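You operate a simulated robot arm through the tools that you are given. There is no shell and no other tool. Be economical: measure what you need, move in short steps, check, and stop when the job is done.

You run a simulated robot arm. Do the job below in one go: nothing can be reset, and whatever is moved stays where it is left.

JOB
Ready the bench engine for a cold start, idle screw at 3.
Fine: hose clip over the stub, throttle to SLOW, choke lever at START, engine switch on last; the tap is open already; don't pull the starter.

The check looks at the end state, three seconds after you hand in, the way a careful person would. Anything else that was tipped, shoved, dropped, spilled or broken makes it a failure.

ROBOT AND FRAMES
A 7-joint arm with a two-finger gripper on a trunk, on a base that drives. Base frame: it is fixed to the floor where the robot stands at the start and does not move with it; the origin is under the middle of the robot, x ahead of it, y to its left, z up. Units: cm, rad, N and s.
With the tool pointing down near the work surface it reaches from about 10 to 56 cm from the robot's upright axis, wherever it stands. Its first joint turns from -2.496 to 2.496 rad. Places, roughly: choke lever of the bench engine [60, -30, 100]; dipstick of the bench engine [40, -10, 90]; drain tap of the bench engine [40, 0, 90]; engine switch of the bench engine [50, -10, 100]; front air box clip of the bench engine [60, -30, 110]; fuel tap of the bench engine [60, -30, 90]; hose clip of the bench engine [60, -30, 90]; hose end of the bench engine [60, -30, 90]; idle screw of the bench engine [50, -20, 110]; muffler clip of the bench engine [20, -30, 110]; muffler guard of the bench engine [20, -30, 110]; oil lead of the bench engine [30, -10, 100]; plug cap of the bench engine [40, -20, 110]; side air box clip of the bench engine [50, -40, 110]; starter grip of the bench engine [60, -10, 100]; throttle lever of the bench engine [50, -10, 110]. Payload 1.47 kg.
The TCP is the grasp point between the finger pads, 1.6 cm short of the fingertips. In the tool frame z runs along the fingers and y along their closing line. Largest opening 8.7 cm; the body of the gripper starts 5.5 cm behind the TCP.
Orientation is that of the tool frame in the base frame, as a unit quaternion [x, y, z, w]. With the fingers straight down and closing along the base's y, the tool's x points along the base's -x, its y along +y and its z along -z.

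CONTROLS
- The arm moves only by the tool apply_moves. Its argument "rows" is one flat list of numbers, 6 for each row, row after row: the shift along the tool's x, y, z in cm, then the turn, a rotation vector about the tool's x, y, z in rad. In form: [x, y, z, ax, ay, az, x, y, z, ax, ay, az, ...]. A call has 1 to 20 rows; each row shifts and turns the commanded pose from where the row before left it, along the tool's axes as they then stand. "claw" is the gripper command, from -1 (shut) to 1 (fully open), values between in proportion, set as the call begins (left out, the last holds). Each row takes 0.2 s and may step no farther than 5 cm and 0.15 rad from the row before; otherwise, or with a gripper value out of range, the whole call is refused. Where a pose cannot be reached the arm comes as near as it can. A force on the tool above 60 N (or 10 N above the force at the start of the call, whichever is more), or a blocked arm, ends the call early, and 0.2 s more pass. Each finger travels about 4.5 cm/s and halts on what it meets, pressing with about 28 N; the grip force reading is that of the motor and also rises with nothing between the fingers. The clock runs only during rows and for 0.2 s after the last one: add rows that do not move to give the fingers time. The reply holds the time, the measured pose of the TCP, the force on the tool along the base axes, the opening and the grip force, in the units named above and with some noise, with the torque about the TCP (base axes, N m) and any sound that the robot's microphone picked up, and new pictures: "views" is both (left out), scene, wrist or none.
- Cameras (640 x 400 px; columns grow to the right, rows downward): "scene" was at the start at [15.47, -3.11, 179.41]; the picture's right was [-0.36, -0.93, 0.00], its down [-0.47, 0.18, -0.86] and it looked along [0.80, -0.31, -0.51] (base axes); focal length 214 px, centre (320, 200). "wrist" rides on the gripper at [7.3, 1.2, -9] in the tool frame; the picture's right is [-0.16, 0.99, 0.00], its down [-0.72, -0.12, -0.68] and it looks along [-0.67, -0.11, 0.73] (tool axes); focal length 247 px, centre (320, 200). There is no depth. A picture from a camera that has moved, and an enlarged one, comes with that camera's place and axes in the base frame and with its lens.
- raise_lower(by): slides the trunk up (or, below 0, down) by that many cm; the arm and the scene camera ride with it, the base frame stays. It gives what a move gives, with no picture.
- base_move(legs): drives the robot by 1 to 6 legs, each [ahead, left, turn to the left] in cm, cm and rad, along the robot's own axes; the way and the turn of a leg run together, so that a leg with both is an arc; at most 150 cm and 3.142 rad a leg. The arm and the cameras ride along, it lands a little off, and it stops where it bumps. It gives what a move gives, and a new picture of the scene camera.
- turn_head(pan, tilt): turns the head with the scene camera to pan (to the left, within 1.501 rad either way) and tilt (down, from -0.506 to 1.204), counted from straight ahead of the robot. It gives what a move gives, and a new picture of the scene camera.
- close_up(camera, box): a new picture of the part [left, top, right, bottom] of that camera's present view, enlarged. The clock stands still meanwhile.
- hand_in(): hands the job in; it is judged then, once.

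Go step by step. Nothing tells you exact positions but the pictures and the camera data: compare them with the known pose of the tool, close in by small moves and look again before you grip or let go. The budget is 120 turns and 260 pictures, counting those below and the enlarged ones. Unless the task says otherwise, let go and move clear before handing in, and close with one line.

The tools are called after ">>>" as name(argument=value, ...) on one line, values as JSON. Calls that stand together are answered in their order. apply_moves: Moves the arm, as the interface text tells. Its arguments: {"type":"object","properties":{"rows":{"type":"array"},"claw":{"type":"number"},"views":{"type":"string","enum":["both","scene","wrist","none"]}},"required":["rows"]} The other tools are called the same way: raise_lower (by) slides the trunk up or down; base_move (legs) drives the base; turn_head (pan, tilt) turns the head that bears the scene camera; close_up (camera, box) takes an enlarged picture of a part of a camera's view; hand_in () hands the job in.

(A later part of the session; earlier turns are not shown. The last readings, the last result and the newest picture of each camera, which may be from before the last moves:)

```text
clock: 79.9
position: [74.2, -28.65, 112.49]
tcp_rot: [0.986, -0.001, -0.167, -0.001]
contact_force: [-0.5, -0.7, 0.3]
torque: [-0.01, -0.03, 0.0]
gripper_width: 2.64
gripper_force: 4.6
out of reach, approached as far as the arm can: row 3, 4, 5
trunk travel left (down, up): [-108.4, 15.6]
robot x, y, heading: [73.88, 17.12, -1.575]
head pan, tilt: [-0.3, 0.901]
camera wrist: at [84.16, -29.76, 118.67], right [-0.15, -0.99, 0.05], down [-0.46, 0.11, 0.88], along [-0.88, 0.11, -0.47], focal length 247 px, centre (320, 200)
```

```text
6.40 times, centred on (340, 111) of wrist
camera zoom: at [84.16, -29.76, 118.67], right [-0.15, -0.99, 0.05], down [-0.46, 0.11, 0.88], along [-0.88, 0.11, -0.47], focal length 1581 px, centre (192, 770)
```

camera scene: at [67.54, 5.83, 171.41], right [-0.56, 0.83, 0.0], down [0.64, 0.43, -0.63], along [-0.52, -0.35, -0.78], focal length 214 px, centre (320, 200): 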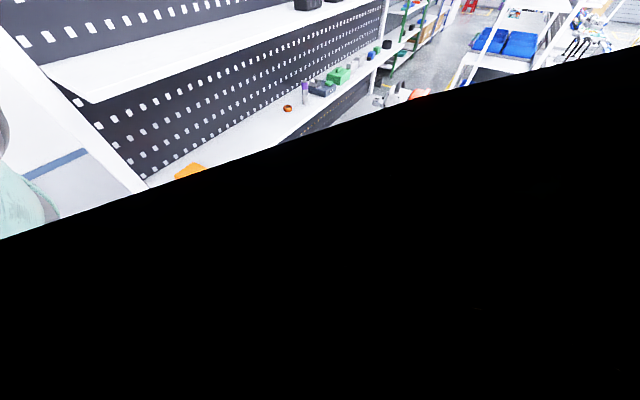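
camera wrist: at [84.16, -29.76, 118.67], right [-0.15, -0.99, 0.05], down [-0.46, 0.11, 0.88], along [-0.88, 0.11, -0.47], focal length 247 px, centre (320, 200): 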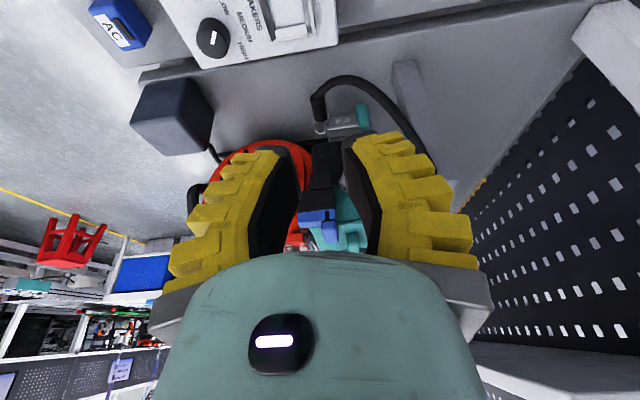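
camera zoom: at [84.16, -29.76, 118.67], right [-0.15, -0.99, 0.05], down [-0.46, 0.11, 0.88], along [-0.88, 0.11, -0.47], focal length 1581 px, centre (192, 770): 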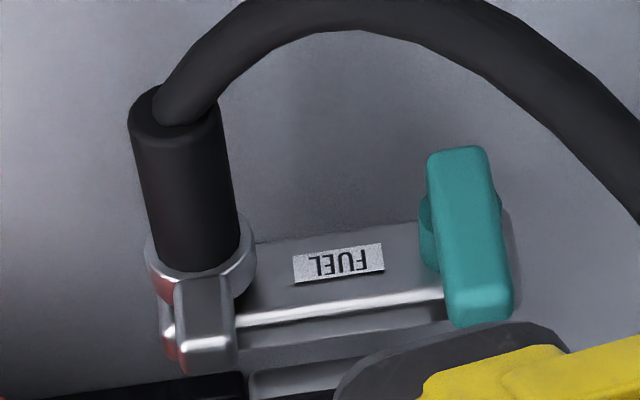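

The clip ring now sits right against the fuel bar at the stub, with no bare gap, so it is seated over the stub. Next I raise the hand, restore the neutral yaw, and shift the base for the throttle and idle knob.

>>> raise_lower(by=15)

>>> apply_moves(rows=[0, -3, 0, 0, 0.11, 0, 0, -3, 0, 0, 0.11, 0, 0, -3, 0, 0, 0.115, 0, 0, -3, 0, 0, 0, -0.143, 0, 0, 0, 0, 0, -0.143, 0, 0, 0, 0, 0, -0.143, 0, 0, 0, 0, 0, -0.143, 0, 0, 0, 0, 0, -0.143, 0, 0, 0, 0, 0, -0.143, 0, 0, 0, 0, 0, -0.143, 0, 0, 0, 0, 0, -0.143, 0, 0, 0, 0, 0, -0.143, 0, 0, 0, 0, 0, -0.143, 0, 0, 0, 0, 0, -0.141, 0, 0, 0, 0, 0, 0], views="none")

>>> base_move(legs=[[-8, 0, 0], [0, -27, 0]])

```text
clock: 81.6
position: [74.24, -28.65, 127.43]
tcp_rot: [0.986, 0.0, -0.167, -0.002]
contact_force: [-0.5, 0.1, 0.1]
torque: [0.0, 0.0, 0.03]
gripper_width: 2.65
gripper_force: 4.7
trunk travel left (down, up): [-123.4, 0.6]
robot x, y, heading: [74.09, 17.06, -1.576]
head pan, tilt: [-0.3, 0.901]
```

```text
clock: 84.8
position: [79.88, -30.17, 127.11]
tcp_rot: [0.707, 0.707, 0.0, -0.002]
contact_force: [0.7, 0.0, -0.7]
torque: [-0.02, 0.0, 0.01]
gripper_width: 2.63
gripper_force: 4.2
out of reach, approached as far as the arm can: row 1, 2, 3, 4
trunk travel left (down, up): [-123.4, 0.6]
robot x, y, heading: [73.77, 17.02, -1.575]
head pan, tilt: [-0.3, 0.901]
```

```text
clock: 87.4
position: [52.84, -22.12, 127.18]
tcp_rot: [0.708, 0.706, 0.0, -0.002]
contact_force: [-0.7, -0.3, 0.4]
torque: [-0.02, -0.01, -0.02]
gripper_width: 2.63
gripper_force: 4.4
trunk travel left (down, up): [-123.4, 0.6]
robot x, y, heading: [46.91, 25.48, -1.576]
head pan, tilt: [-0.3, 0.901]
camera scene: at [40.7, 14.13, 188.73], right [-0.56, 0.83, 0.0], down [0.66, 0.44, -0.61], along [-0.51, -0.34, -0.79], focal length 214 px, centre (320, 200)
```

scene: 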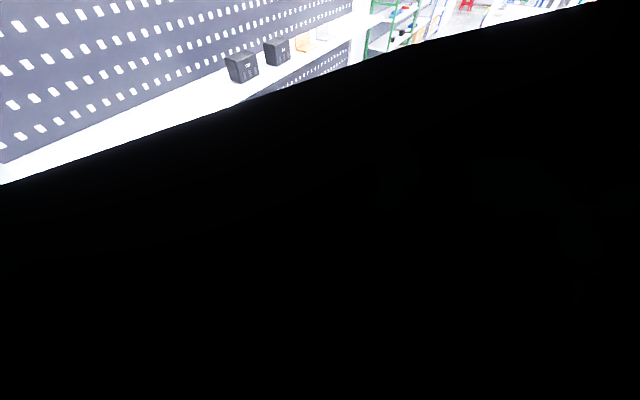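

I'll back off so that the throttle is at comfortable reach, then look straight down at it.

>>> base_move(legs=[[-16, 0, 0]])

>>> close_up(camera="wrist", box=[200, 0, 480, 175])

```text
clock: 88.8
position: [53.06, -5.92, 127.15]
tcp_rot: [0.707, 0.707, 0.0, -0.002]
contact_force: [0.4, -0.9, 0.8]
torque: [0.01, 0.01, -0.01]
gripper_width: 2.64
gripper_force: 4.5
trunk travel left (down, up): [-123.4, 0.6]
robot x, y, heading: [47.21, 41.68, -1.574]
head pan, tilt: [-0.3, 0.901]
camera scene: at [40.82, 30.27, 188.74], right [-0.56, 0.83, 0.0], down [0.66, 0.44, -0.61], along [-0.51, -0.34, -0.79], focal length 214 px, centre (320, 200)
```

scene: 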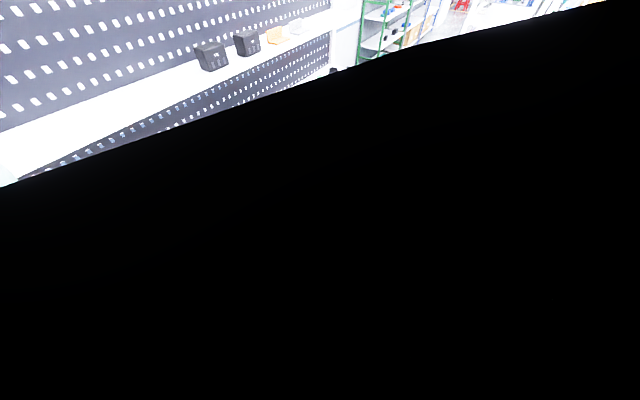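

```text
2.29 times, centred on (340, 88) of wrist
camera zoom: at [54.26, 1.46, 136.27], right [0.99, -0.16, 0.0], down [-0.12, -0.73, 0.68], along [-0.11, -0.67, -0.74], focal length 564 px, centre (274, 457)
```

zoom: 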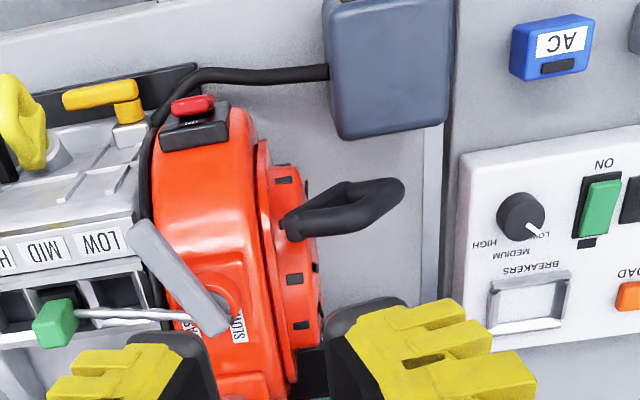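

I see the throttle lever (tip at about (45.7,-8,108)) still on its FAST side. I'll close the fingers, go to its -x side, and descend partway.

>>> apply_moves(rows=[-1, -4, 0, 0, 0, 0, -1, -4, 0, 0, 0, 0, -1, -4.5, 0, 0, 0, 0, 0, 0, 4, 0, 0, 0, 0, 0, 4, 0, 0, 0, 0, 0, 4, 0, 0, 0, 0, 0, 0, 0, 0, 0], claw=-1, views="none")

>>> close_up(camera="wrist", box=[200, 40, 480, 215])

```text
clock: 90.4
position: [41.4, -6.84, 117.7]
tcp_rot: [0.708, 0.707, 0.002, -0.001]
contact_force: [0.3, -0.3, -0.1]
torque: [0.01, -0.03, 0.0]
gripper_width: 0.02
gripper_force: 28.2
out of reach, approached as far as the arm can: row 6
trunk travel left (down, up): [-123.4, 0.6]
robot x, y, heading: [47.02, 41.28, -1.576]
head pan, tilt: [-0.3, 0.901]
```

```text
2.29 times, centred on (340, 128) of wrist
camera zoom: at [42.68, 0.55, 126.68], right [0.99, -0.16, 0.0], down [-0.12, -0.73, 0.68], along [-0.11, -0.67, -0.74], focal length 564 px, centre (274, 366)
```

zoom: 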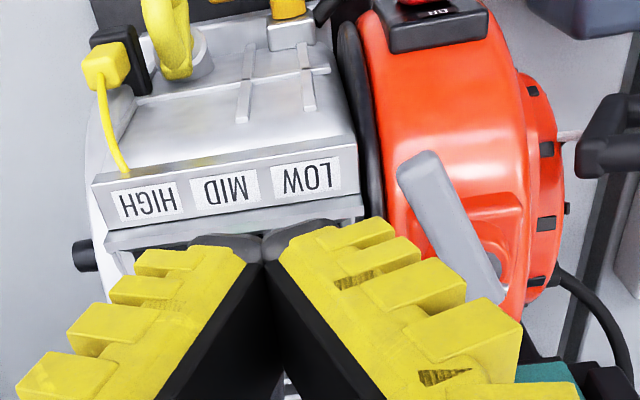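

Lever tip confirmed at (46,-8). I'll lower with the trunk to lever height, after shifting 2 cm in -y.

>>> apply_moves(rows=[-2.2, 0, 0, 0, 0, 0, 0, 0, 0, 0, 0, 0], views="none")

>>> raise_lower(by=-9)

>>> close_up(camera="wrist", box=[200, 40, 520, 240])

```text
clock: 91.0
position: [41.39, -7.67, 117.88]
tcp_rot: [0.707, 0.707, 0.0, -0.002]
contact_force: [0.4, -0.1, -0.2]
torque: [-0.01, 0.01, -0.04]
gripper_width: 0.01
gripper_force: 27.6
out of reach, approached as far as the arm can: row 1
trunk travel left (down, up): [-123.4, 0.6]
robot x, y, heading: [46.95, 41.14, -1.575]
head pan, tilt: [-0.3, 0.901]
```

```text
clock: 92.3
position: [41.5, -7.8, 108.86]
tcp_rot: [0.707, 0.707, 0.001, -0.002]
contact_force: [0.3, 0.3, -0.6]
torque: [0.04, 0.0, 0.03]
gripper_width: 0.0
gripper_force: 28.0
trunk travel left (down, up): [-114.4, 9.6]
robot x, y, heading: [46.45, 41.36, -1.577]
head pan, tilt: [-0.3, 0.901]
```

```text
2.00 times, centred on (360, 140) of wrist
camera zoom: at [42.68, -0.39, 117.95], right [0.99, -0.16, 0.0], down [-0.11, -0.73, 0.68], along [-0.11, -0.67, -0.73], focal length 494 px, centre (240, 320)
```

zoom: 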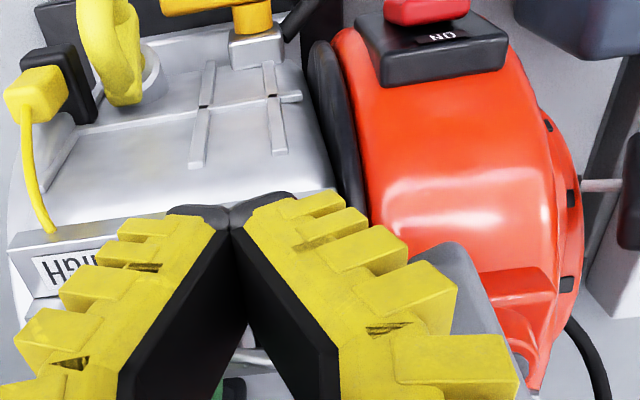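

>>> apply_moves(rows=[0, 0.8, 0.2, 0, 0, 0, 0, 0.8, 0, 0, 0, 0, 0, 0.8, 0, 0, 0, 0, 0, 0.8, 0, 0, 0, 0, 0, 0.8, 0, 0, 0, 0], views="none")

>>> close_up(camera="wrist", box=[200, 40, 520, 240])

```text
clock: 93.5
position: [45.32, -7.69, 108.48]
tcp_rot: [0.708, 0.707, 0.001, -0.002]
contact_force: [-1.1, 0.7, -0.7]
torque: [0.02, -0.01, 0.01]
gripper_width: 0.01
gripper_force: 27.7
trunk travel left (down, up): [-114.4, 9.6]
robot x, y, heading: [46.67, 41.18, -1.57]
head pan, tilt: [-0.3, 0.901]
```

```text
2.00 times, centred on (360, 140) of wrist
camera zoom: at [46.6, -0.37, 117.59], right [0.99, -0.16, 0.0], down [-0.12, -0.73, 0.68], along [-0.11, -0.67, -0.74], focal length 494 px, centre (240, 320)
```

zoom: 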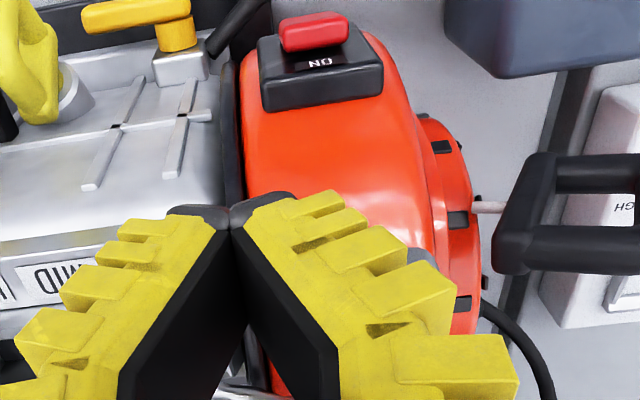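

The lever is moving (tip now at x ≈ 49). Continuing to the stop.

>>> apply_moves(rows=[0, 0.6, 0, 0, 0, 0, 0, 0.6, 0, 0, 0, 0, 0, 0.6, 0, 0, 0, 0, 0, 0, 0, 0, 0, 0], views="none")

>>> close_up(camera="wrist", box=[200, 40, 520, 240])

```text
clock: 94.5
position: [46.67, -7.87, 108.6]
tcp_rot: [0.708, 0.707, -0.003, -0.004]
contact_force: [-21.5, -3.5, -3.7]
torque: [0.05, 0.06, -0.43]
gripper_width: 0.03
gripper_force: 27.6
trunk travel left (down, up): [-114.4, 9.6]
robot x, y, heading: [46.65, 41.36, -1.575]
head pan, tilt: [-0.3, 0.901]
```

```text
2.00 times, centred on (360, 140) of wrist
camera zoom: at [47.93, -0.48, 117.67], right [0.99, -0.16, -0.01], down [-0.11, -0.72, 0.68], along [-0.12, -0.67, -0.73], focal length 494 px, centre (240, 320)
```

zoom: 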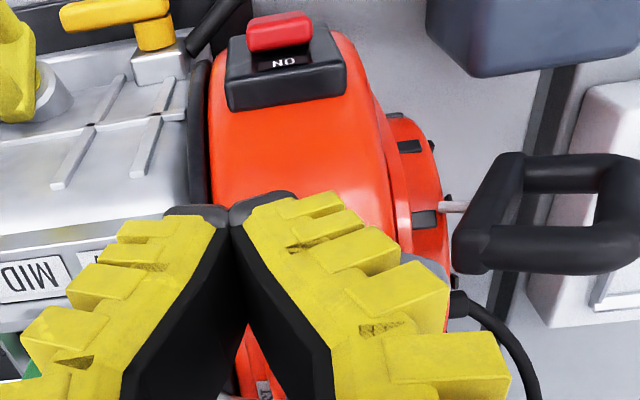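

>>> apply_moves(rows=[0, 0.5, 0, 0, 0, 0, 0, 0, 0, 0, 0, 0, 0, -2, 0, 0, 0, 0, 0, -2, -2, 0, 0, 0, 0, 0, -4, 0, 0, 0, 0, 0, 0, 0, 0, 0], views="none")

>>> close_up(camera="wrist", box=[300, 40, 500, 165])

```text
clock: 95.9
position: [43.37, -7.88, 114.71]
tcp_rot: [0.706, 0.708, 0.001, -0.001]
contact_force: [0.0, -0.3, 0.5]
torque: [-0.01, 0.01, 0.01]
gripper_width: 0.0
gripper_force: 28.4
trunk travel left (down, up): [-114.4, 9.6]
robot x, y, heading: [46.75, 41.37, -1.576]
head pan, tilt: [-0.3, 0.901]
```

```text
3.20 times, centred on (400, 102) of wrist
camera zoom: at [44.7, -0.52, 123.78], right [0.99, -0.16, 0.0], down [-0.12, -0.73, 0.68], along [-0.11, -0.67, -0.73], focal length 790 px, centre (64, 512)
```

zoom: 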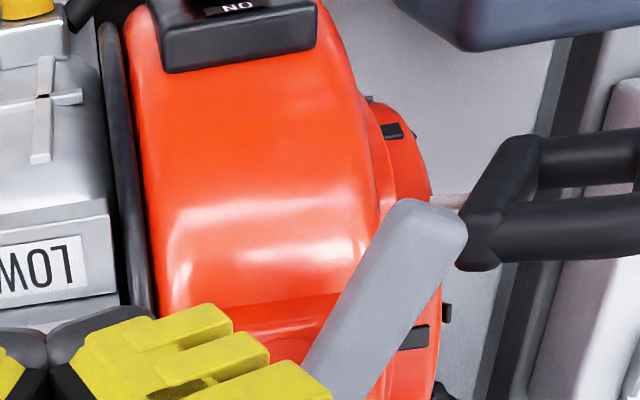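

The throttle lever is now on the SLOW side at its stop. Next is the idle knob at (47.9,-20.4,109): I raise the hand, drive 12 cm forward and look from above.

>>> apply_moves(rows=[0, 3, -4, 0, 0, 0, 0, 1.5, -4, 0, 0, 0, 0, 0, 0, 0, 0, 0], claw=0.1, views="none")

>>> base_move(legs=[[13, 0, 0]])

>>> close_up(camera="wrist", box=[200, 60, 520, 260])

```text
clock: 96.7
position: [48.54, -8.1, 122.53]
tcp_rot: [0.707, 0.707, 0.001, -0.002]
contact_force: [-0.1, -0.6, -0.1]
torque: [0.03, 0.0, -0.01]
gripper_width: 5.36
gripper_force: 3.8
trunk travel left (down, up): [-114.4, 9.6]
robot x, y, heading: [47.06, 41.66, -1.571]
head pan, tilt: [-0.3, 0.901]
```

```text
clock: 98.0
position: [48.5, -21.22, 122.44]
tcp_rot: [0.707, 0.707, 0.0, -0.001]
contact_force: [1.1, -0.3, -0.1]
torque: [0.04, 0.04, 0.0]
gripper_width: 5.32
gripper_force: 4.0
trunk travel left (down, up): [-114.4, 9.6]
robot x, y, heading: [47.0, 27.93, -1.573]
head pan, tilt: [-0.3, 0.901]
camera scene: at [40.71, 16.99, 179.84], right [-0.56, 0.83, 0.0], down [0.65, 0.44, -0.62], along [-0.52, -0.35, -0.78], focal length 214 px, centre (320, 200)
```

scene: 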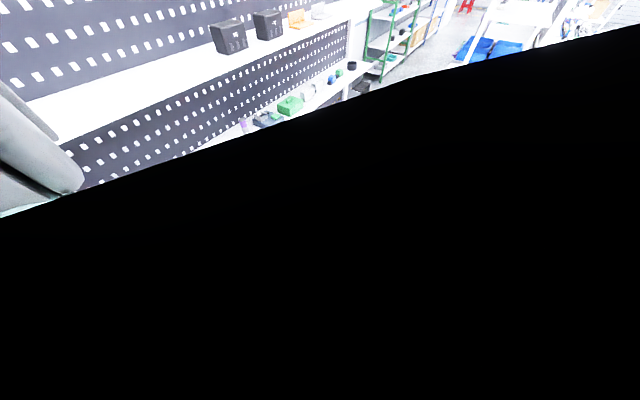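

```text
2.00 times, centred on (360, 160) of wrist
camera zoom: at [49.69, -13.88, 131.6], right [0.99, -0.16, 0.0], down [-0.11, -0.73, 0.68], along [-0.11, -0.67, -0.74], focal length 494 px, centre (240, 280)
```

zoom: 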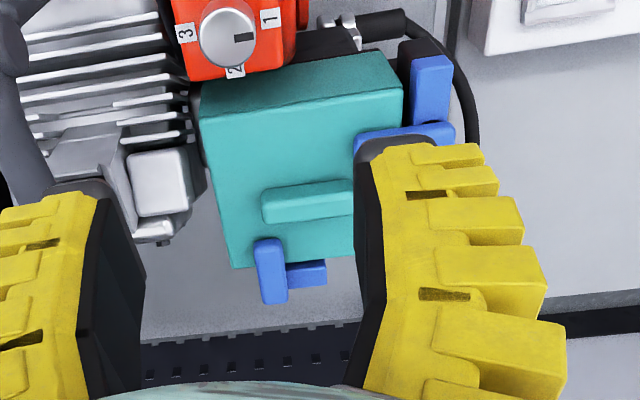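

The knob is at (48,-20.3) with its pointer on 1 (+x), 2 at -y and 3 at -x, so I need a half turn clockwise seen from above. I'll centre over it and pre-rotate the wrist by -90°.

>>> apply_moves(rows=[0.85, -0.6, 0, 0, 0, 0, 0, 0, 0, 0, 0, -0.143, 0, 0, 0, 0, 0, -0.143, 0, 0, 0, 0, 0, -0.143, 0, 0, 0, 0, 0, -0.143, 0, 0, 0, 0, 0, -0.143, 0, 0, 0, 0, 0, -0.143, 0, 0, 0, 0, 0, -0.143, 0, 0, 0, 0, 0, -0.143, 0, 0, 0, 0, 0, -0.143, 0, 0, 0, 0, 0, -0.143, 0, 0, 0, 0, 0, -0.141, 0, 0, 0, 0, 0, 0], views="wrist")

```text
clock: 100.8
position: [47.91, -20.34, 122.47]
tcp_rot: [-0.002, 1.0, 0.002, 0.0]
contact_force: [0.1, -0.5, -0.4]
torque: [0.03, 0.02, 0.02]
gripper_width: 5.34
gripper_force: 3.9
trunk travel left (down, up): [-114.4, 9.6]
robot x, y, heading: [46.89, 28.32, -1.573]
head pan, tilt: [-0.3, 0.901]
camera wrist: at [40.62, -19.18, 131.62], right [0.15, 0.99, 0.0], down [0.72, -0.12, 0.68], along [0.67, -0.1, -0.73], focal length 247 px, centre (320, 200)
```

wrist: 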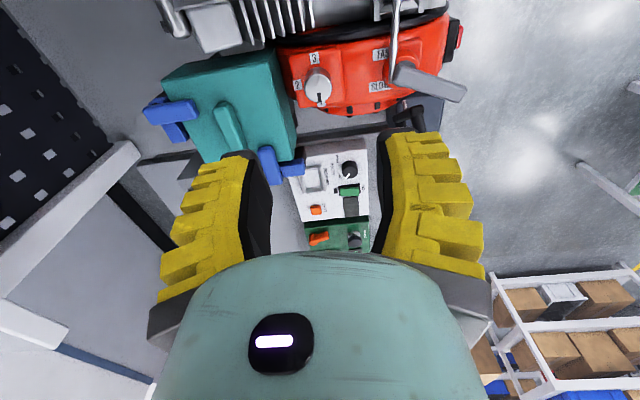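

>>> close_up(camera="wrist", box=[270, 30, 470, 155])

>>> apply_moves(rows=[0, 0, 0, 0, 0, 0, 0, 0, 0, 0, 0, 0], claw=-0.33, views="none")

>>> raise_lower(by=-10)

>>> close_up(camera="wrist", box=[200, 60, 520, 260])

```text
3.20 times, centred on (370, 92) of wrist
camera zoom: at [40.62, -19.18, 131.62], right [0.15, 0.99, 0.0], down [0.72, -0.12, 0.68], along [0.67, -0.1, -0.73], focal length 790 px, centre (160, 544)
```

zoom: 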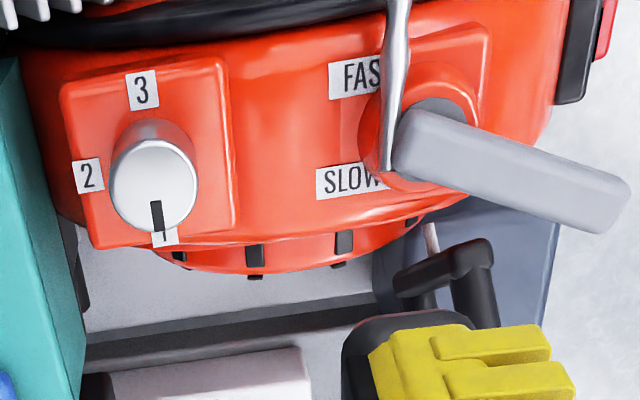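

```text
clock: 101.4
position: [47.83, -20.48, 122.58]
tcp_rot: [-0.001, 1.0, 0.002, 0.0]
contact_force: [-0.5, -0.8, 0.7]
torque: [0.04, 0.02, 0.0]
gripper_width: 3.51
gripper_force: 4.8
trunk travel left (down, up): [-114.4, 9.6]
robot x, y, heading: [46.82, 28.29, -1.574]
head pan, tilt: [-0.3, 0.901]
```

```text
clock: 102.7
position: [47.84, -20.43, 112.57]
tcp_rot: [0.0, 1.0, 0.002, -0.001]
contact_force: [0.4, -0.3, -0.6]
torque: [-0.02, -0.02, -0.01]
gripper_width: 3.52
gripper_force: 4.7
trunk travel left (down, up): [-104.4, 19.6]
robot x, y, heading: [46.98, 27.83, -1.574]
head pan, tilt: [-0.3, 0.901]
```

```text
2.00 times, centred on (360, 160) of wrist
camera zoom: at [40.61, -19.17, 121.64], right [0.16, 0.99, 0.0], down [0.72, -0.12, 0.68], along [0.67, -0.1, -0.73], focal length 494 px, centre (240, 280)
```

zoom: 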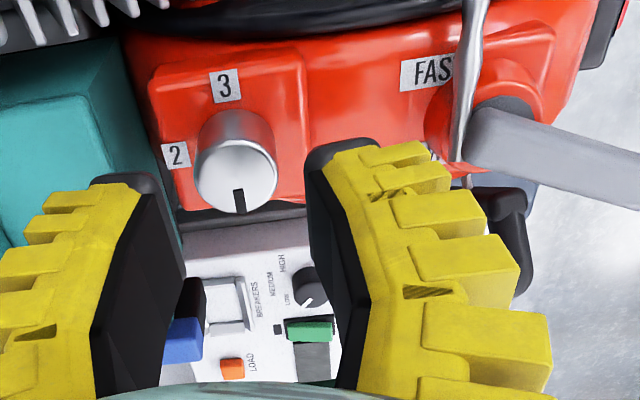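

The view is clear: the knob is centred between the fingers. I'll lower the last 3.2 cm and grip.

>>> apply_moves(rows=[-0.25, 0.05, 0, 0, 0, 0], views="none")

>>> raise_lower(by=-3.1)

>>> apply_moves(rows=[0, 0, 0, 0, 0, 0, 0, 0, 0, 0, 0, 0, 0, 0, 0, 0, 0, 0], claw=-1, views="wrist")

```text
clock: 103.1
position: [48.03, -20.38, 112.51]
tcp_rot: [0.0, 1.0, 0.002, -0.001]
contact_force: [1.2, 0.2, -0.2]
torque: [0.01, 0.01, 0.0]
gripper_width: 3.52
gripper_force: 4.7
trunk travel left (down, up): [-104.4, 19.6]
robot x, y, heading: [47.08, 27.84, -1.573]
head pan, tilt: [-0.3, 0.901]
```

```text
clock: 103.9
position: [48.19, -20.51, 109.37]
tcp_rot: [-0.001, 1.0, 0.002, 0.0]
contact_force: [-0.3, 0.0, -0.9]
torque: [-0.01, 0.02, -0.02]
gripper_width: 3.51
gripper_force: 4.4
trunk travel left (down, up): [-101.3, 22.7]
robot x, y, heading: [47.06, 28.53, -1.572]
head pan, tilt: [-0.3, 0.901]
```

```text
clock: 104.7
position: [48.0, -20.68, 109.39]
tcp_rot: [-0.001, 1.0, 0.0, -0.001]
contact_force: [-0.7, -5.4, 3.8]
torque: [0.01, 0.47, -0.01]
gripper_width: 1.84
gripper_force: 30.0
trunk travel left (down, up): [-101.3, 22.7]
robot x, y, heading: [46.94, 27.97, -1.577]
head pan, tilt: [-0.3, 0.901]
camera wrist: at [40.85, -19.26, 118.57], right [0.16, 0.99, 0.0], down [0.73, -0.12, 0.68], along [0.67, -0.11, -0.73], focal length 247 px, centre (320, 200)
```

wrist: 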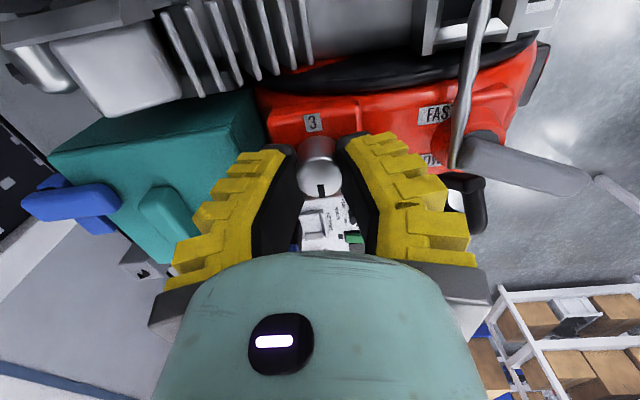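

Gripped the knob (1.84 cm). Turning clockwise by 90° first.

>>> apply_moves(rows=[0, 0.1, 0, 0, 0, 0.14, 0, 0, 0, 0, 0, 0.14, 0, 0, 0, 0, 0, 0.14, 0, 0, 0, 0, 0, 0.14, 0, 0, 0, 0, 0, 0.14, 0, 0, 0, 0, 0, 0.14, 0, 0, 0, 0, 0, 0.14, 0, 0, 0, 0, 0, 0.14, 0, 0, 0, 0, 0, 0.14, 0, 0, 0, 0, 0, 0.14, 0, 0, 0, 0, 0, 0.14, 0, 0, 0, 0, 0, 0], views="wrist")

```text
clock: 107.3
position: [48.04, -20.52, 109.61]
tcp_rot: [0.697, 0.717, -0.001, 0.0]
contact_force: [-3.0, -17.3, -3.1]
torque: [-0.32, 0.03, 0.0]
gripper_width: 1.45
gripper_force: 30.0
trunk travel left (down, up): [-101.3, 22.7]
robot x, y, heading: [46.74, 28.08, -1.578]
head pan, tilt: [-0.3, 0.901]
camera wrist: at [49.04, -13.09, 118.66], right [0.99, -0.13, 0.0], down [-0.09, -0.73, 0.68], along [-0.09, -0.68, -0.73], focal length 247 px, centre (320, 200)
```

wrist: 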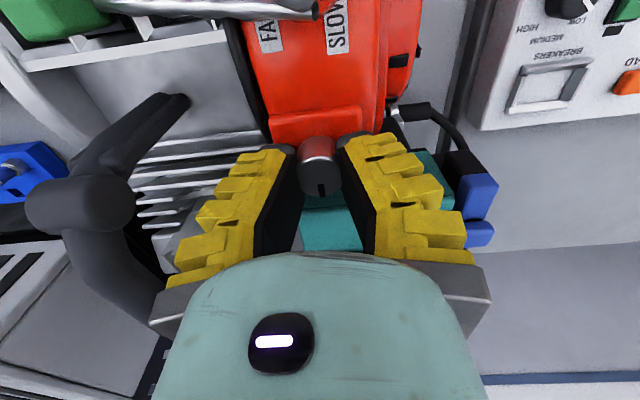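

The knob followed to 2, but the grip sits slightly off-centre. I'll regrip 0.4 cm toward the camera side before turning on.

>>> apply_moves(rows=[0, 0, 0, 0, 0, 0, 0, 0, 0, 0, 0, 0, 0.4, 0, 0, 0, 0, 0, 0, 0, 0, 0, 0, 0], claw=-0.45, views="none")

>>> close_up(camera="wrist", box=[240, 60, 400, 260])

```text
clock: 108.3
position: [48.14, -19.83, 109.33]
tcp_rot: [0.695, 0.719, 0.001, -0.003]
contact_force: [0.0, 0.2, -0.2]
torque: [0.04, 0.04, 0.04]
gripper_width: 3.04
gripper_force: 4.1
trunk travel left (down, up): [-101.3, 22.7]
robot x, y, heading: [47.03, 28.31, -1.572]
head pan, tilt: [-0.3, 0.901]
```

```text
2.00 times, centred on (320, 160) of wrist
camera zoom: at [49.09, -12.37, 118.46], right [0.99, -0.13, 0.0], down [-0.09, -0.73, 0.68], along [-0.09, -0.67, -0.74], focal length 494 px, centre (320, 280)
```

zoom: 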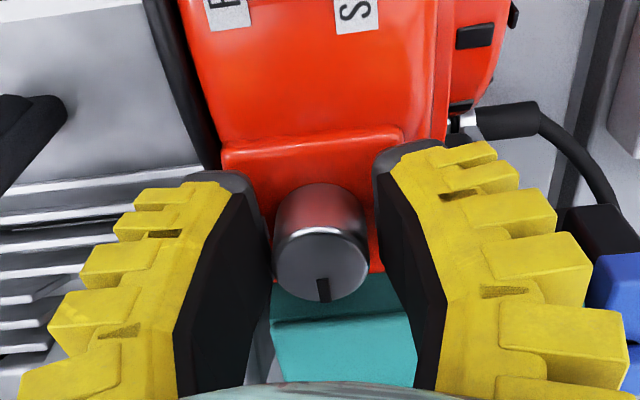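

>>> apply_moves(rows=[-0.2, 0, 0, 0, 0, 0, 0, 0, 0, 0, 0, 0, 0, 0, 0, 0, 0, 0], claw=-1, views="none")

>>> apply_moves(rows=[0, 0, 0, 0, 0, 0.143, 0, 0, 0, 0, 0, 0.143, 0, 0, 0, 0, 0, 0.143, 0, 0, 0, 0, 0, 0.143, 0, 0, 0, 0, 0, 0.143, 0, 0, 0, 0, 0, 0.143, 0, 0, 0, 0, 0, 0.143, 0, 0, 0, 0, 0, 0.143, 0, 0, 0, 0, 0, 0.143, 0, 0, 0, 0, 0, 0.143, 0, 0, 0, 0, 0, 0.143, 0, 0, 0, 0, 0, 0], views="wrist")

>>> close_up(camera="wrist", box=[240, 60, 400, 260])

```text
clock: 109.1
position: [47.93, -20.1, 109.44]
tcp_rot: [0.696, 0.718, -0.001, -0.001]
contact_force: [-3.3, 1.6, 4.7]
torque: [-0.36, 0.0, -0.02]
gripper_width: 1.82
gripper_force: 29.4
trunk travel left (down, up): [-101.3, 22.7]
robot x, y, heading: [46.63, 27.89, -1.569]
head pan, tilt: [-0.3, 0.901]
```

```text
clock: 111.7
position: [47.98, -20.54, 109.57]
tcp_rot: [1.0, 0.013, 0.0, 0.002]
contact_force: [2.2, -23.8, 3.3]
torque: [-0.2, 0.04, 0.1]
gripper_width: 1.17
gripper_force: 30.5
trunk travel left (down, up): [-101.3, 22.7]
robot x, y, heading: [46.64, 28.27, -1.574]
head pan, tilt: [-0.3, 0.901]
camera wrist: at [55.4, -21.32, 118.71], right [-0.13, -0.99, 0.0], down [-0.73, 0.1, 0.68], along [-0.67, 0.09, -0.73], focal length 247 px, centre (320, 200)
```

wrist: 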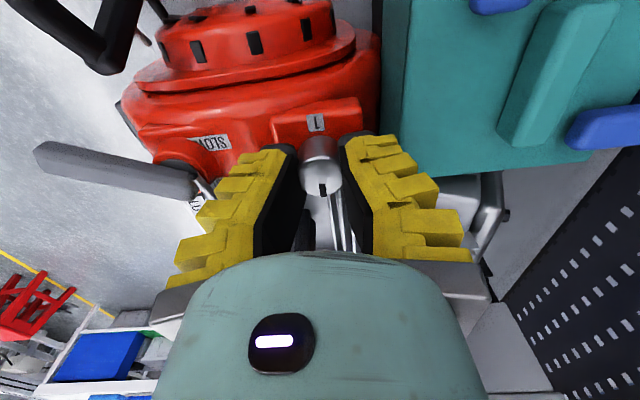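

```text
2.00 times, centred on (320, 160) of wrist
camera zoom: at [55.4, -21.32, 118.71], right [-0.13, -0.99, 0.0], down [-0.73, 0.1, 0.68], along [-0.67, 0.09, -0.73], focal length 494 px, centre (320, 280)
```

zoom: 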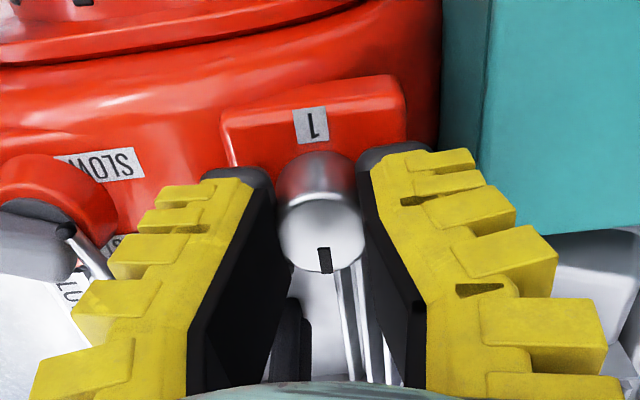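

The knob pointer now faces -x, toward 3. I'll release, lift, and verify.

>>> apply_moves(rows=[0, 0, 0, 0, 0, 0, 0, 0, 0, 0, 0, 0, 0, 0, -2, 0, 0, 0, 0, 0, -3, 0, 0, 0, 0, 0, -3, 0, 0, 0, 0, 0, 0, 0, 0, 0], claw=-0.4, views="none")

>>> close_up(camera="wrist", box=[160, 40, 400, 190])

```text
clock: 113.1
position: [48.19, -19.97, 117.21]
tcp_rot: [1.0, 0.016, -0.001, -0.002]
contact_force: [-0.5, -0.3, 0.4]
torque: [0.02, 0.07, 0.01]
gripper_width: 3.24
gripper_force: 4.8
trunk travel left (down, up): [-101.3, 22.7]
robot x, y, heading: [46.42, 27.99, -1.568]
head pan, tilt: [-0.3, 0.901]
```

```text
2.67 times, centred on (280, 115) of wrist
camera zoom: at [55.56, -20.76, 126.32], right [-0.13, -0.99, 0.0], down [-0.73, 0.09, 0.68], along [-0.68, 0.09, -0.73], focal length 659 px, centre (427, 427)
```

zoom: 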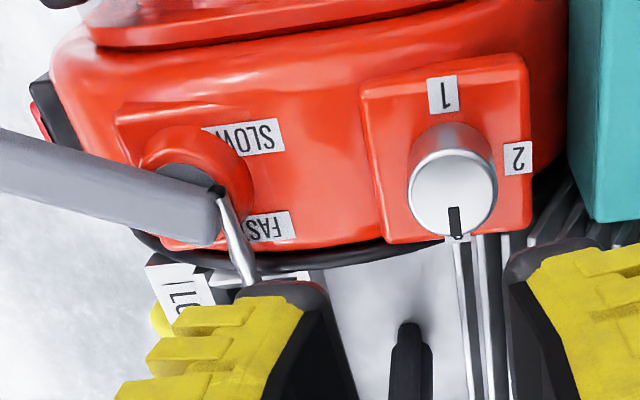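

The knob is at 3 and the throttle is at SLOW. Last is the switch on the +y face, at about (48,-5,97). I'll restore neutral yaw, back away 27 cm, and inspect it.

>>> apply_moves(rows=[0, 0, -4, 0, 0, -0.143, 0, 0, 0, 0, 0, -0.143, 0, 0, 0, 0, 0, -0.143, 0, 0, 0, 0, 0, -0.143, 0, 0, 0, 0, 0, -0.143, 0, 0, 0, 0, 0, -0.143, 0, 0, 0, 0, 0, -0.143, 0, 0, 0, 0, 0, -0.143, 0, 0, 0, 0, 0, -0.143, 0, 0, 0, 0, 0, -0.143, 0, 0, 0, 0, 0, -0.115, 0, 0, 0, 0, 0, 0], claw=-1, views="none")

>>> base_move(legs=[[-27, 0, 0]])

>>> apply_moves(rows=[0, 0, 0, 0, -0.13, 0, 0, 0, 0, 0, -0.13, 0, 0, 0, 0, 0, -0.13, 0, 0, 0, 0, 0, 0, 0], views="wrist")

```text
clock: 115.7
position: [48.02, -20.03, 121.36]
tcp_rot: [0.705, 0.709, 0.0, -0.003]
contact_force: [0.2, -0.4, 0.4]
torque: [-0.03, -0.05, 0.01]
gripper_width: 0.0
gripper_force: 28.0
trunk travel left (down, up): [-101.3, 22.7]
robot x, y, heading: [46.93, 28.19, -1.573]
head pan, tilt: [-0.3, 0.901]
```

```text
clock: 117.6
position: [48.31, 6.67, 121.29]
tcp_rot: [0.704, 0.71, 0.0, -0.002]
contact_force: [0.1, 0.2, -0.1]
torque: [0.03, 0.03, -0.05]
gripper_width: 0.0
gripper_force: 28.0
trunk travel left (down, up): [-101.3, 22.7]
robot x, y, heading: [46.87, 54.76, -1.571]
head pan, tilt: [-0.3, 0.901]
camera scene: at [40.79, 43.69, 166.77], right [-0.56, 0.83, 0.0], down [0.64, 0.44, -0.63], along [-0.52, -0.35, -0.78], focal length 214 px, centre (320, 200)
```

scene: 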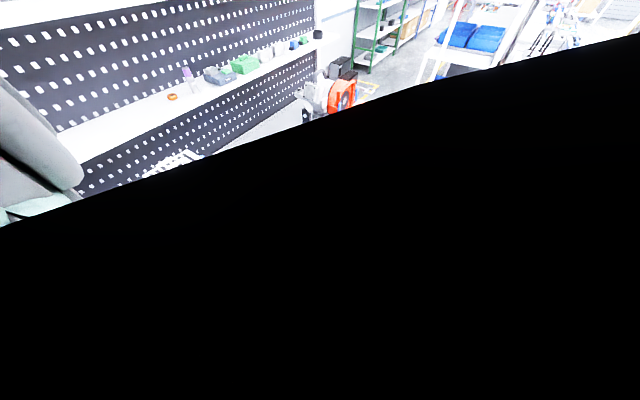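

```text
clock: 118.6
position: [48.48, 5.15, 119.66]
tcp_rot: [0.691, 0.696, -0.136, 0.136]
contact_force: [0.3, 0.0, 0.0]
torque: [-0.02, -0.01, 0.03]
gripper_width: 0.0
gripper_force: 27.7
out of reach, approached as far as the arm can: row 2, 3
trunk travel left (down, up): [-101.3, 22.7]
robot x, y, heading: [47.04, 55.04, -1.563]
head pan, tilt: [-0.3, 0.901]
camera wrist: at [49.64, 15.29, 125.41], right [0.99, -0.14, 0.06], down [-0.11, -0.41, 0.9], along [-0.1, -0.9, -0.42], focal length 247 px, centre (320, 200)
```

wrist: 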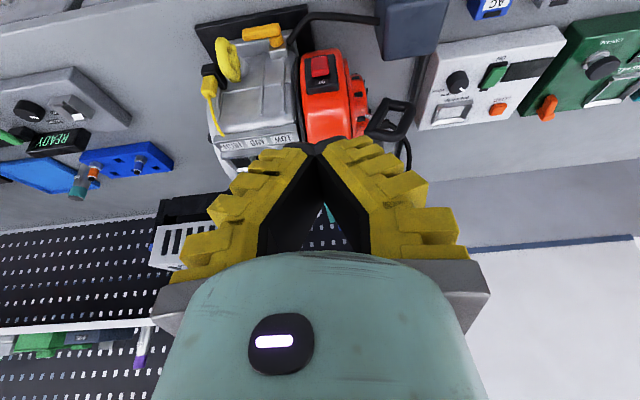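

>>> close_up(camera="wrist", box=[290, 40, 354, 80])

```text
10.00 times, centred on (322, 60) of wrist
camera zoom: at [49.64, 15.29, 125.41], right [0.99, -0.14, 0.06], down [-0.11, -0.41, 0.9], along [-0.1, -0.9, -0.42], focal length 2470 px, centre (300, 1600)
```

zoom: 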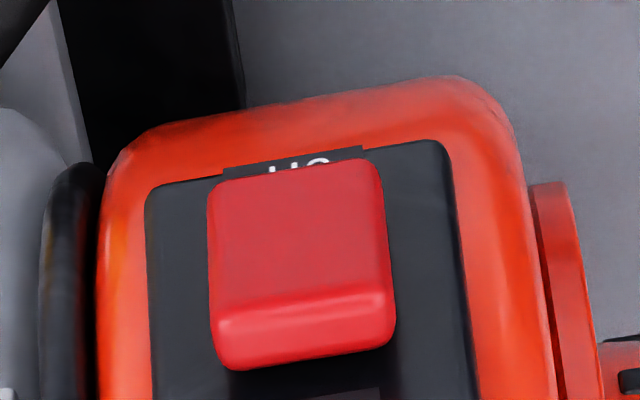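

>>> close_up(camera="wrist", box=[280, 45, 376, 105])

```text
6.67 times, centred on (328, 75) of wrist
camera zoom: at [49.64, 15.29, 125.41], right [0.99, -0.14, 0.06], down [-0.11, -0.41, 0.9], along [-0.1, -0.9, -0.42], focal length 1646 px, centre (267, 1033)
```

zoom: 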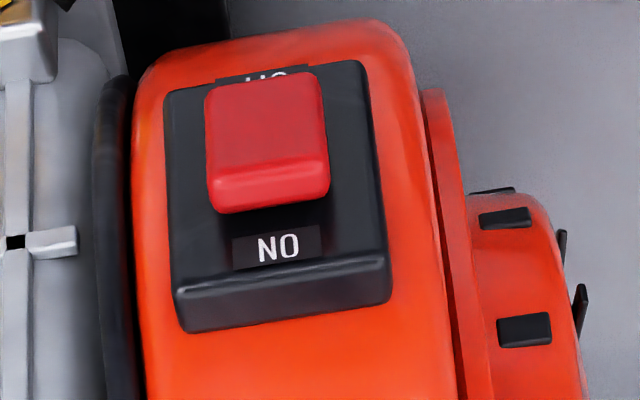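

The switch is a red rocker in a black base, with ON above and OFF below, so I press its upper half toward -y. I'll move forward, tilt the fingers further, and lower with the trunk while still clear of the switch.

>>> base_move(legs=[[4, 0, 0]])

>>> apply_moves(rows=[0, 0, 0, 0, -0.14, 0, 0, 0, 0, 0, -0.14, 0, 0, 0, 0, 0, -0.13, 0, 0, 0, 0, 0, 0, 0], views="none")

```text
clock: 119.4
position: [48.58, 1.13, 119.69]
tcp_rot: [0.691, 0.697, -0.135, 0.136]
contact_force: [0.3, -0.1, 1.0]
torque: [-0.02, 0.0, -0.05]
gripper_width: 0.0
gripper_force: 28.4
trunk travel left (down, up): [-101.3, 22.7]
robot x, y, heading: [46.61, 50.54, -1.578]
head pan, tilt: [-0.3, 0.901]
camera scene: at [40.77, 39.71, 166.78], right [-0.56, 0.83, 0.0], down [0.64, 0.44, -0.63], along [-0.52, -0.35, -0.78], focal length 214 px, centre (320, 200)
```

scene: 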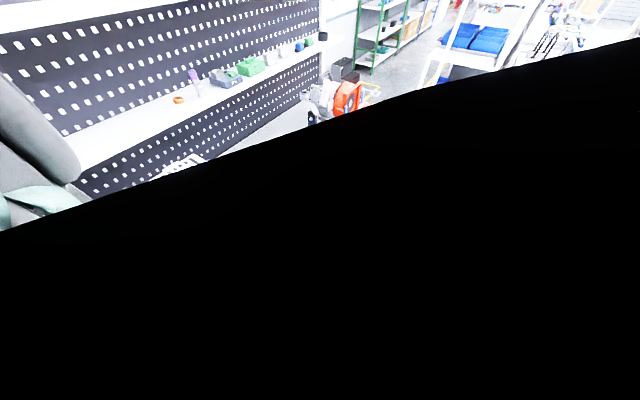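

```text
clock: 120.6
position: [49.68, -2.3, 121.84]
tcp_rot: [0.63, 0.649, -0.294, 0.31]
contact_force: [-0.5, 0.7, 0.9]
torque: [-0.03, 0.0, -0.01]
gripper_width: 0.0
gripper_force: 28.4
out of reach, approached as far as the arm can: row 1
trunk travel left (down, up): [-101.3, 22.7]
robot x, y, heading: [47.18, 50.67, -1.569]
head pan, tilt: [-0.3, 0.901]
stopped in row 4: the arm was blocked; the commanded pose is now the measured one
```

>>> base_move(legs=[[-6, 0, 0]])

>>> raise_lower(by=-18)

>>> apply_moves(rows=[0, 0, 0, 0, 0, 0], views="wrist")

```text
clock: 121.6
position: [49.58, 3.76, 121.7]
tcp_rot: [0.63, 0.649, -0.294, 0.308]
contact_force: [0.0, -0.5, 0.5]
torque: [0.02, 0.02, -0.01]
gripper_width: 0.0
gripper_force: 28.3
trunk travel left (down, up): [-101.3, 22.7]
robot x, y, heading: [47.28, 56.81, -1.57]
head pan, tilt: [-0.3, 0.901]
camera scene: at [40.85, 45.83, 166.68], right [-0.56, 0.83, 0.0], down [0.65, 0.44, -0.62], along [-0.51, -0.35, -0.79], focal length 214 px, centre (320, 200)
```

scene: 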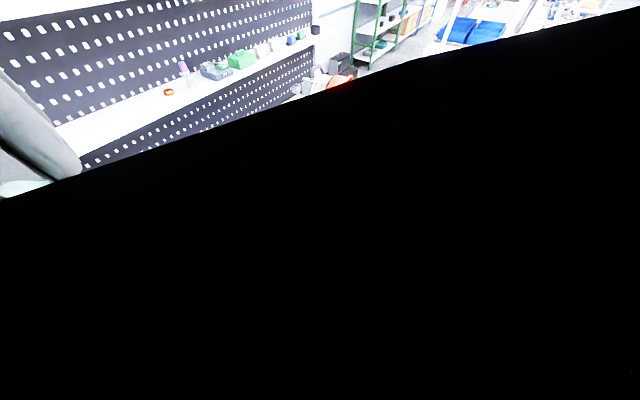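

```text
clock: 123.6
position: [49.67, 3.85, 103.88]
tcp_rot: [0.629, 0.649, -0.294, 0.31]
contact_force: [-0.2, 0.0, 0.3]
torque: [-0.01, 0.04, 0.04]
gripper_width: 0.01
gripper_force: 27.9
trunk travel left (down, up): [-83.3, 40.7]
robot x, y, heading: [47.04, 56.76, -1.569]
head pan, tilt: [-0.3, 0.901]
```

```text
clock: 124.0
position: [49.89, 3.8, 103.92]
tcp_rot: [0.63, 0.649, -0.294, 0.309]
contact_force: [0.1, 0.6, -0.3]
torque: [0.0, 0.01, -0.01]
gripper_width: 0.0
gripper_force: 28.3
trunk travel left (down, up): [-83.3, 40.7]
robot x, y, heading: [47.24, 56.94, -1.576]
head pan, tilt: [-0.3, 0.901]
camera wrist: at [50.54, 15.49, 104.07], right [0.99, -0.07, 0.13], down [-0.12, 0.06, 0.99], along [-0.08, -1.0, 0.05], focal length 247 px, centre (320, 200)
```

wrist: 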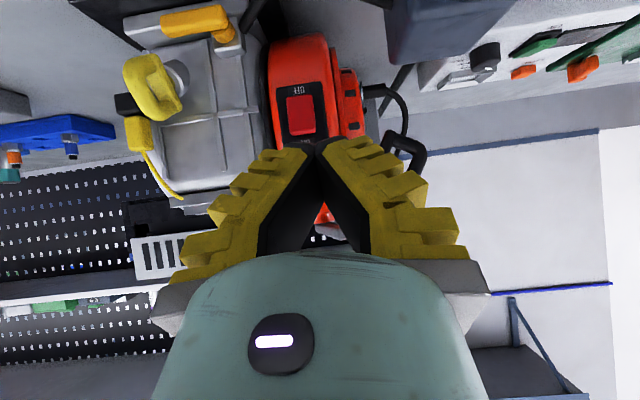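

Now the switch is viewed almost head-on. I'll zoom in.

>>> close_up(camera="wrist", box=[260, 70, 356, 150])

```text
5.00 times, centred on (308, 110) of wrist
camera zoom: at [50.54, 15.49, 104.07], right [0.99, -0.07, 0.13], down [-0.12, 0.06, 0.99], along [-0.08, -1.0, 0.05], focal length 1235 px, centre (380, 650)
```

zoom: 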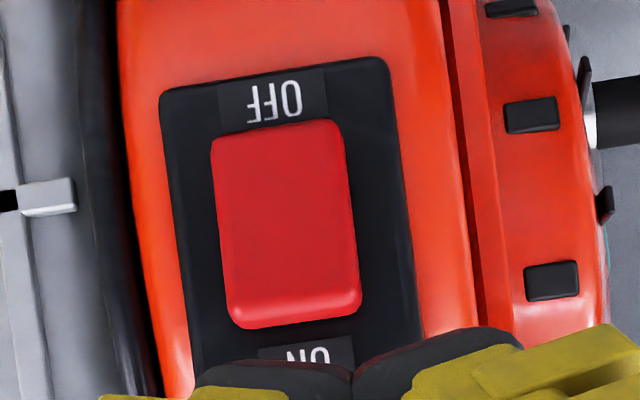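

The red rocker sits between OFF (below) and ON (above), with its upper edge at z ≈ 99.3 and x ≈ 48.3. I'll lower the trunk and align in x before pressing the ON end.

>>> raise_lower(by=-4.8)

>>> apply_moves(rows=[0, -1.6, 0, 0, 0, 0, -1.27, 0, 1.54, 0, 0, 0, 0, 0, 0, 0, 0, 0], views="none")

>>> close_up(camera="wrist", box=[240, 60, 400, 160])

```text
clock: 124.9
position: [49.66, 3.85, 98.97]
tcp_rot: [0.631, 0.649, -0.295, 0.308]
contact_force: [-1.0, -0.1, -0.1]
torque: [0.0, 0.01, -0.01]
gripper_width: 0.0
gripper_force: 28.1
trunk travel left (down, up): [-78.5, 45.5]
robot x, y, heading: [46.95, 57.12, -1.568]
head pan, tilt: [-0.3, 0.901]
```

```text
clock: 125.7
position: [48.06, 1.98, 98.74]
tcp_rot: [0.633, 0.649, -0.292, 0.305]
contact_force: [-0.3, -0.1, 0.3]
torque: [-0.01, 0.01, 0.02]
gripper_width: 0.01
gripper_force: 27.9
trunk travel left (down, up): [-78.5, 45.5]
robot x, y, heading: [47.02, 57.01, -1.568]
head pan, tilt: [-0.3, 0.901]
```

```text
4.00 times, centred on (320, 110) of wrist
camera zoom: at [48.97, 13.66, 99.06], right [0.99, -0.07, 0.13], down [-0.12, 0.05, 0.99], along [-0.08, -1.0, 0.04], focal length 988 px, centre (320, 560)
```

zoom: 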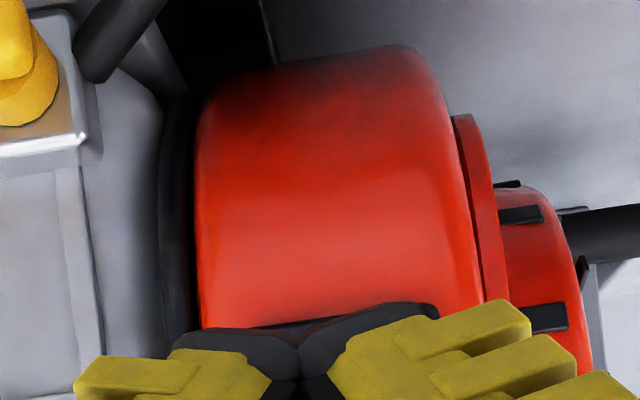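

>>> apply_moves(rows=[-0.51, 0.1, 0.62, 0, 0, 0, -0.51, 0, 0.62, 0, 0, 0, -0.51, 0, 0.62, 0, 0, 0, -0.51, 0, 0.62, 0, 0, 0, 0, 0, 0, 0, 0, 0], views="none")

>>> apply_moves(rows=[-0.25, 0, 0.31, 0, 0, 0, -0.25, 0, 0.31, 0, 0, 0, -0.25, 0, 0.31, 0, 0, 0], views="none")

```text
clock: 126.9
position: [48.31, -1.44, 98.88]
tcp_rot: [0.631, 0.648, -0.294, 0.308]
contact_force: [0.2, 0.5, 1.0]
torque: [-0.01, 0.01, 0.03]
gripper_width: 0.0
gripper_force: 27.9
trunk travel left (down, up): [-78.5, 45.5]
robot x, y, heading: [47.02, 57.19, -1.568]
head pan, tilt: [-0.3, 0.901]
```

```text
clock: 127.7
position: [48.34, -2.52, 98.88]
tcp_rot: [0.631, 0.649, -0.294, 0.308]
contact_force: [-0.7, 0.7, -0.6]
torque: [0.0, -0.03, 0.02]
gripper_width: 0.0
gripper_force: 27.5
trunk travel left (down, up): [-78.5, 45.5]
robot x, y, heading: [47.01, 56.73, -1.569]
head pan, tilt: [-0.3, 0.901]
```

No contact yet, so I continue gently.

>>> apply_moves(rows=[-0.25, 0, 0.31, 0, 0, 0, -0.25, 0, 0.31, 0, 0, 0, 0, 0, 0, 0, 0, 0], views="none")

>>> apply_moves(rows=[-0.25, 0, 0.31, 0, 0, 0, -0.13, 0, 0.16, 0, 0, 0, 0, 0, 0, 0, 0, 0], views="none")

```text
clock: 128.5
position: [48.27, -3.02, 98.59]
tcp_rot: [0.631, 0.65, -0.292, 0.307]
contact_force: [0.3, 26.5, 14.0]
torque: [-0.27, 0.26, -0.06]
gripper_width: 0.6
gripper_force: 28.3
trunk travel left (down, up): [-78.5, 45.5]
robot x, y, heading: [47.32, 56.98, -1.569]
head pan, tilt: [-0.3, 0.901]
```

```text
clock: 128.9
position: [48.39, -3.03, 98.54]
tcp_rot: [0.632, 0.65, -0.293, 0.304]
contact_force: [-0.1, 37.4, 19.4]
torque: [-0.41, 0.22, -0.18]
gripper_width: 0.61
gripper_force: 28.5
trunk travel left (down, up): [-78.5, 45.5]
robot x, y, heading: [47.17, 56.95, -1.569]
head pan, tilt: [-0.3, 0.901]
stopped in row 2: the force on the tool passed its limit at 64 N (the readings are from after the stop); the commanded pose is now the measured one
```

Contact was made at about z 98.5, possibly near the rocker's middle. I'll back off and look.

>>> apply_moves(rows=[1.2, 0, -1.5, 0, 0, 0, 1.2, 0, -1.5, 0, 0, 0, 1.2, 0, -1.5, 0, 0, 0, -1.5, 0, -1.2, 0, 0, 0, -1.5, 0, -1.2, 0, 0, 0, -1.5, 0, -1.2, 0, 0, 0, 0, 0, 0, 0, 0, 0], views="none")

>>> close_up(camera="wrist", box=[240, 60, 400, 160])

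```text
clock: 130.5
position: [48.07, 1.02, 102.36]
tcp_rot: [0.63, 0.649, -0.294, 0.307]
contact_force: [0.4, 0.2, 0.6]
torque: [0.03, 0.0, -0.01]
gripper_width: 0.0
gripper_force: 28.2
out of reach, approached as far as the arm can: row 5, 6
trunk travel left (down, up): [-78.5, 45.5]
robot x, y, heading: [47.45, 57.01, -1.572]
head pan, tilt: [-0.3, 0.901]
```

```text
4.00 times, centred on (320, 110) of wrist
camera zoom: at [48.91, 12.69, 102.6], right [0.99, -0.07, 0.13], down [-0.12, 0.06, 0.99], along [-0.07, -1.0, 0.05], focal length 988 px, centre (320, 560)
```

zoom: 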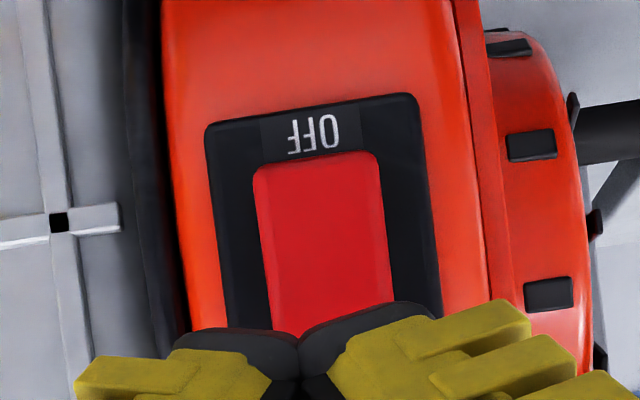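

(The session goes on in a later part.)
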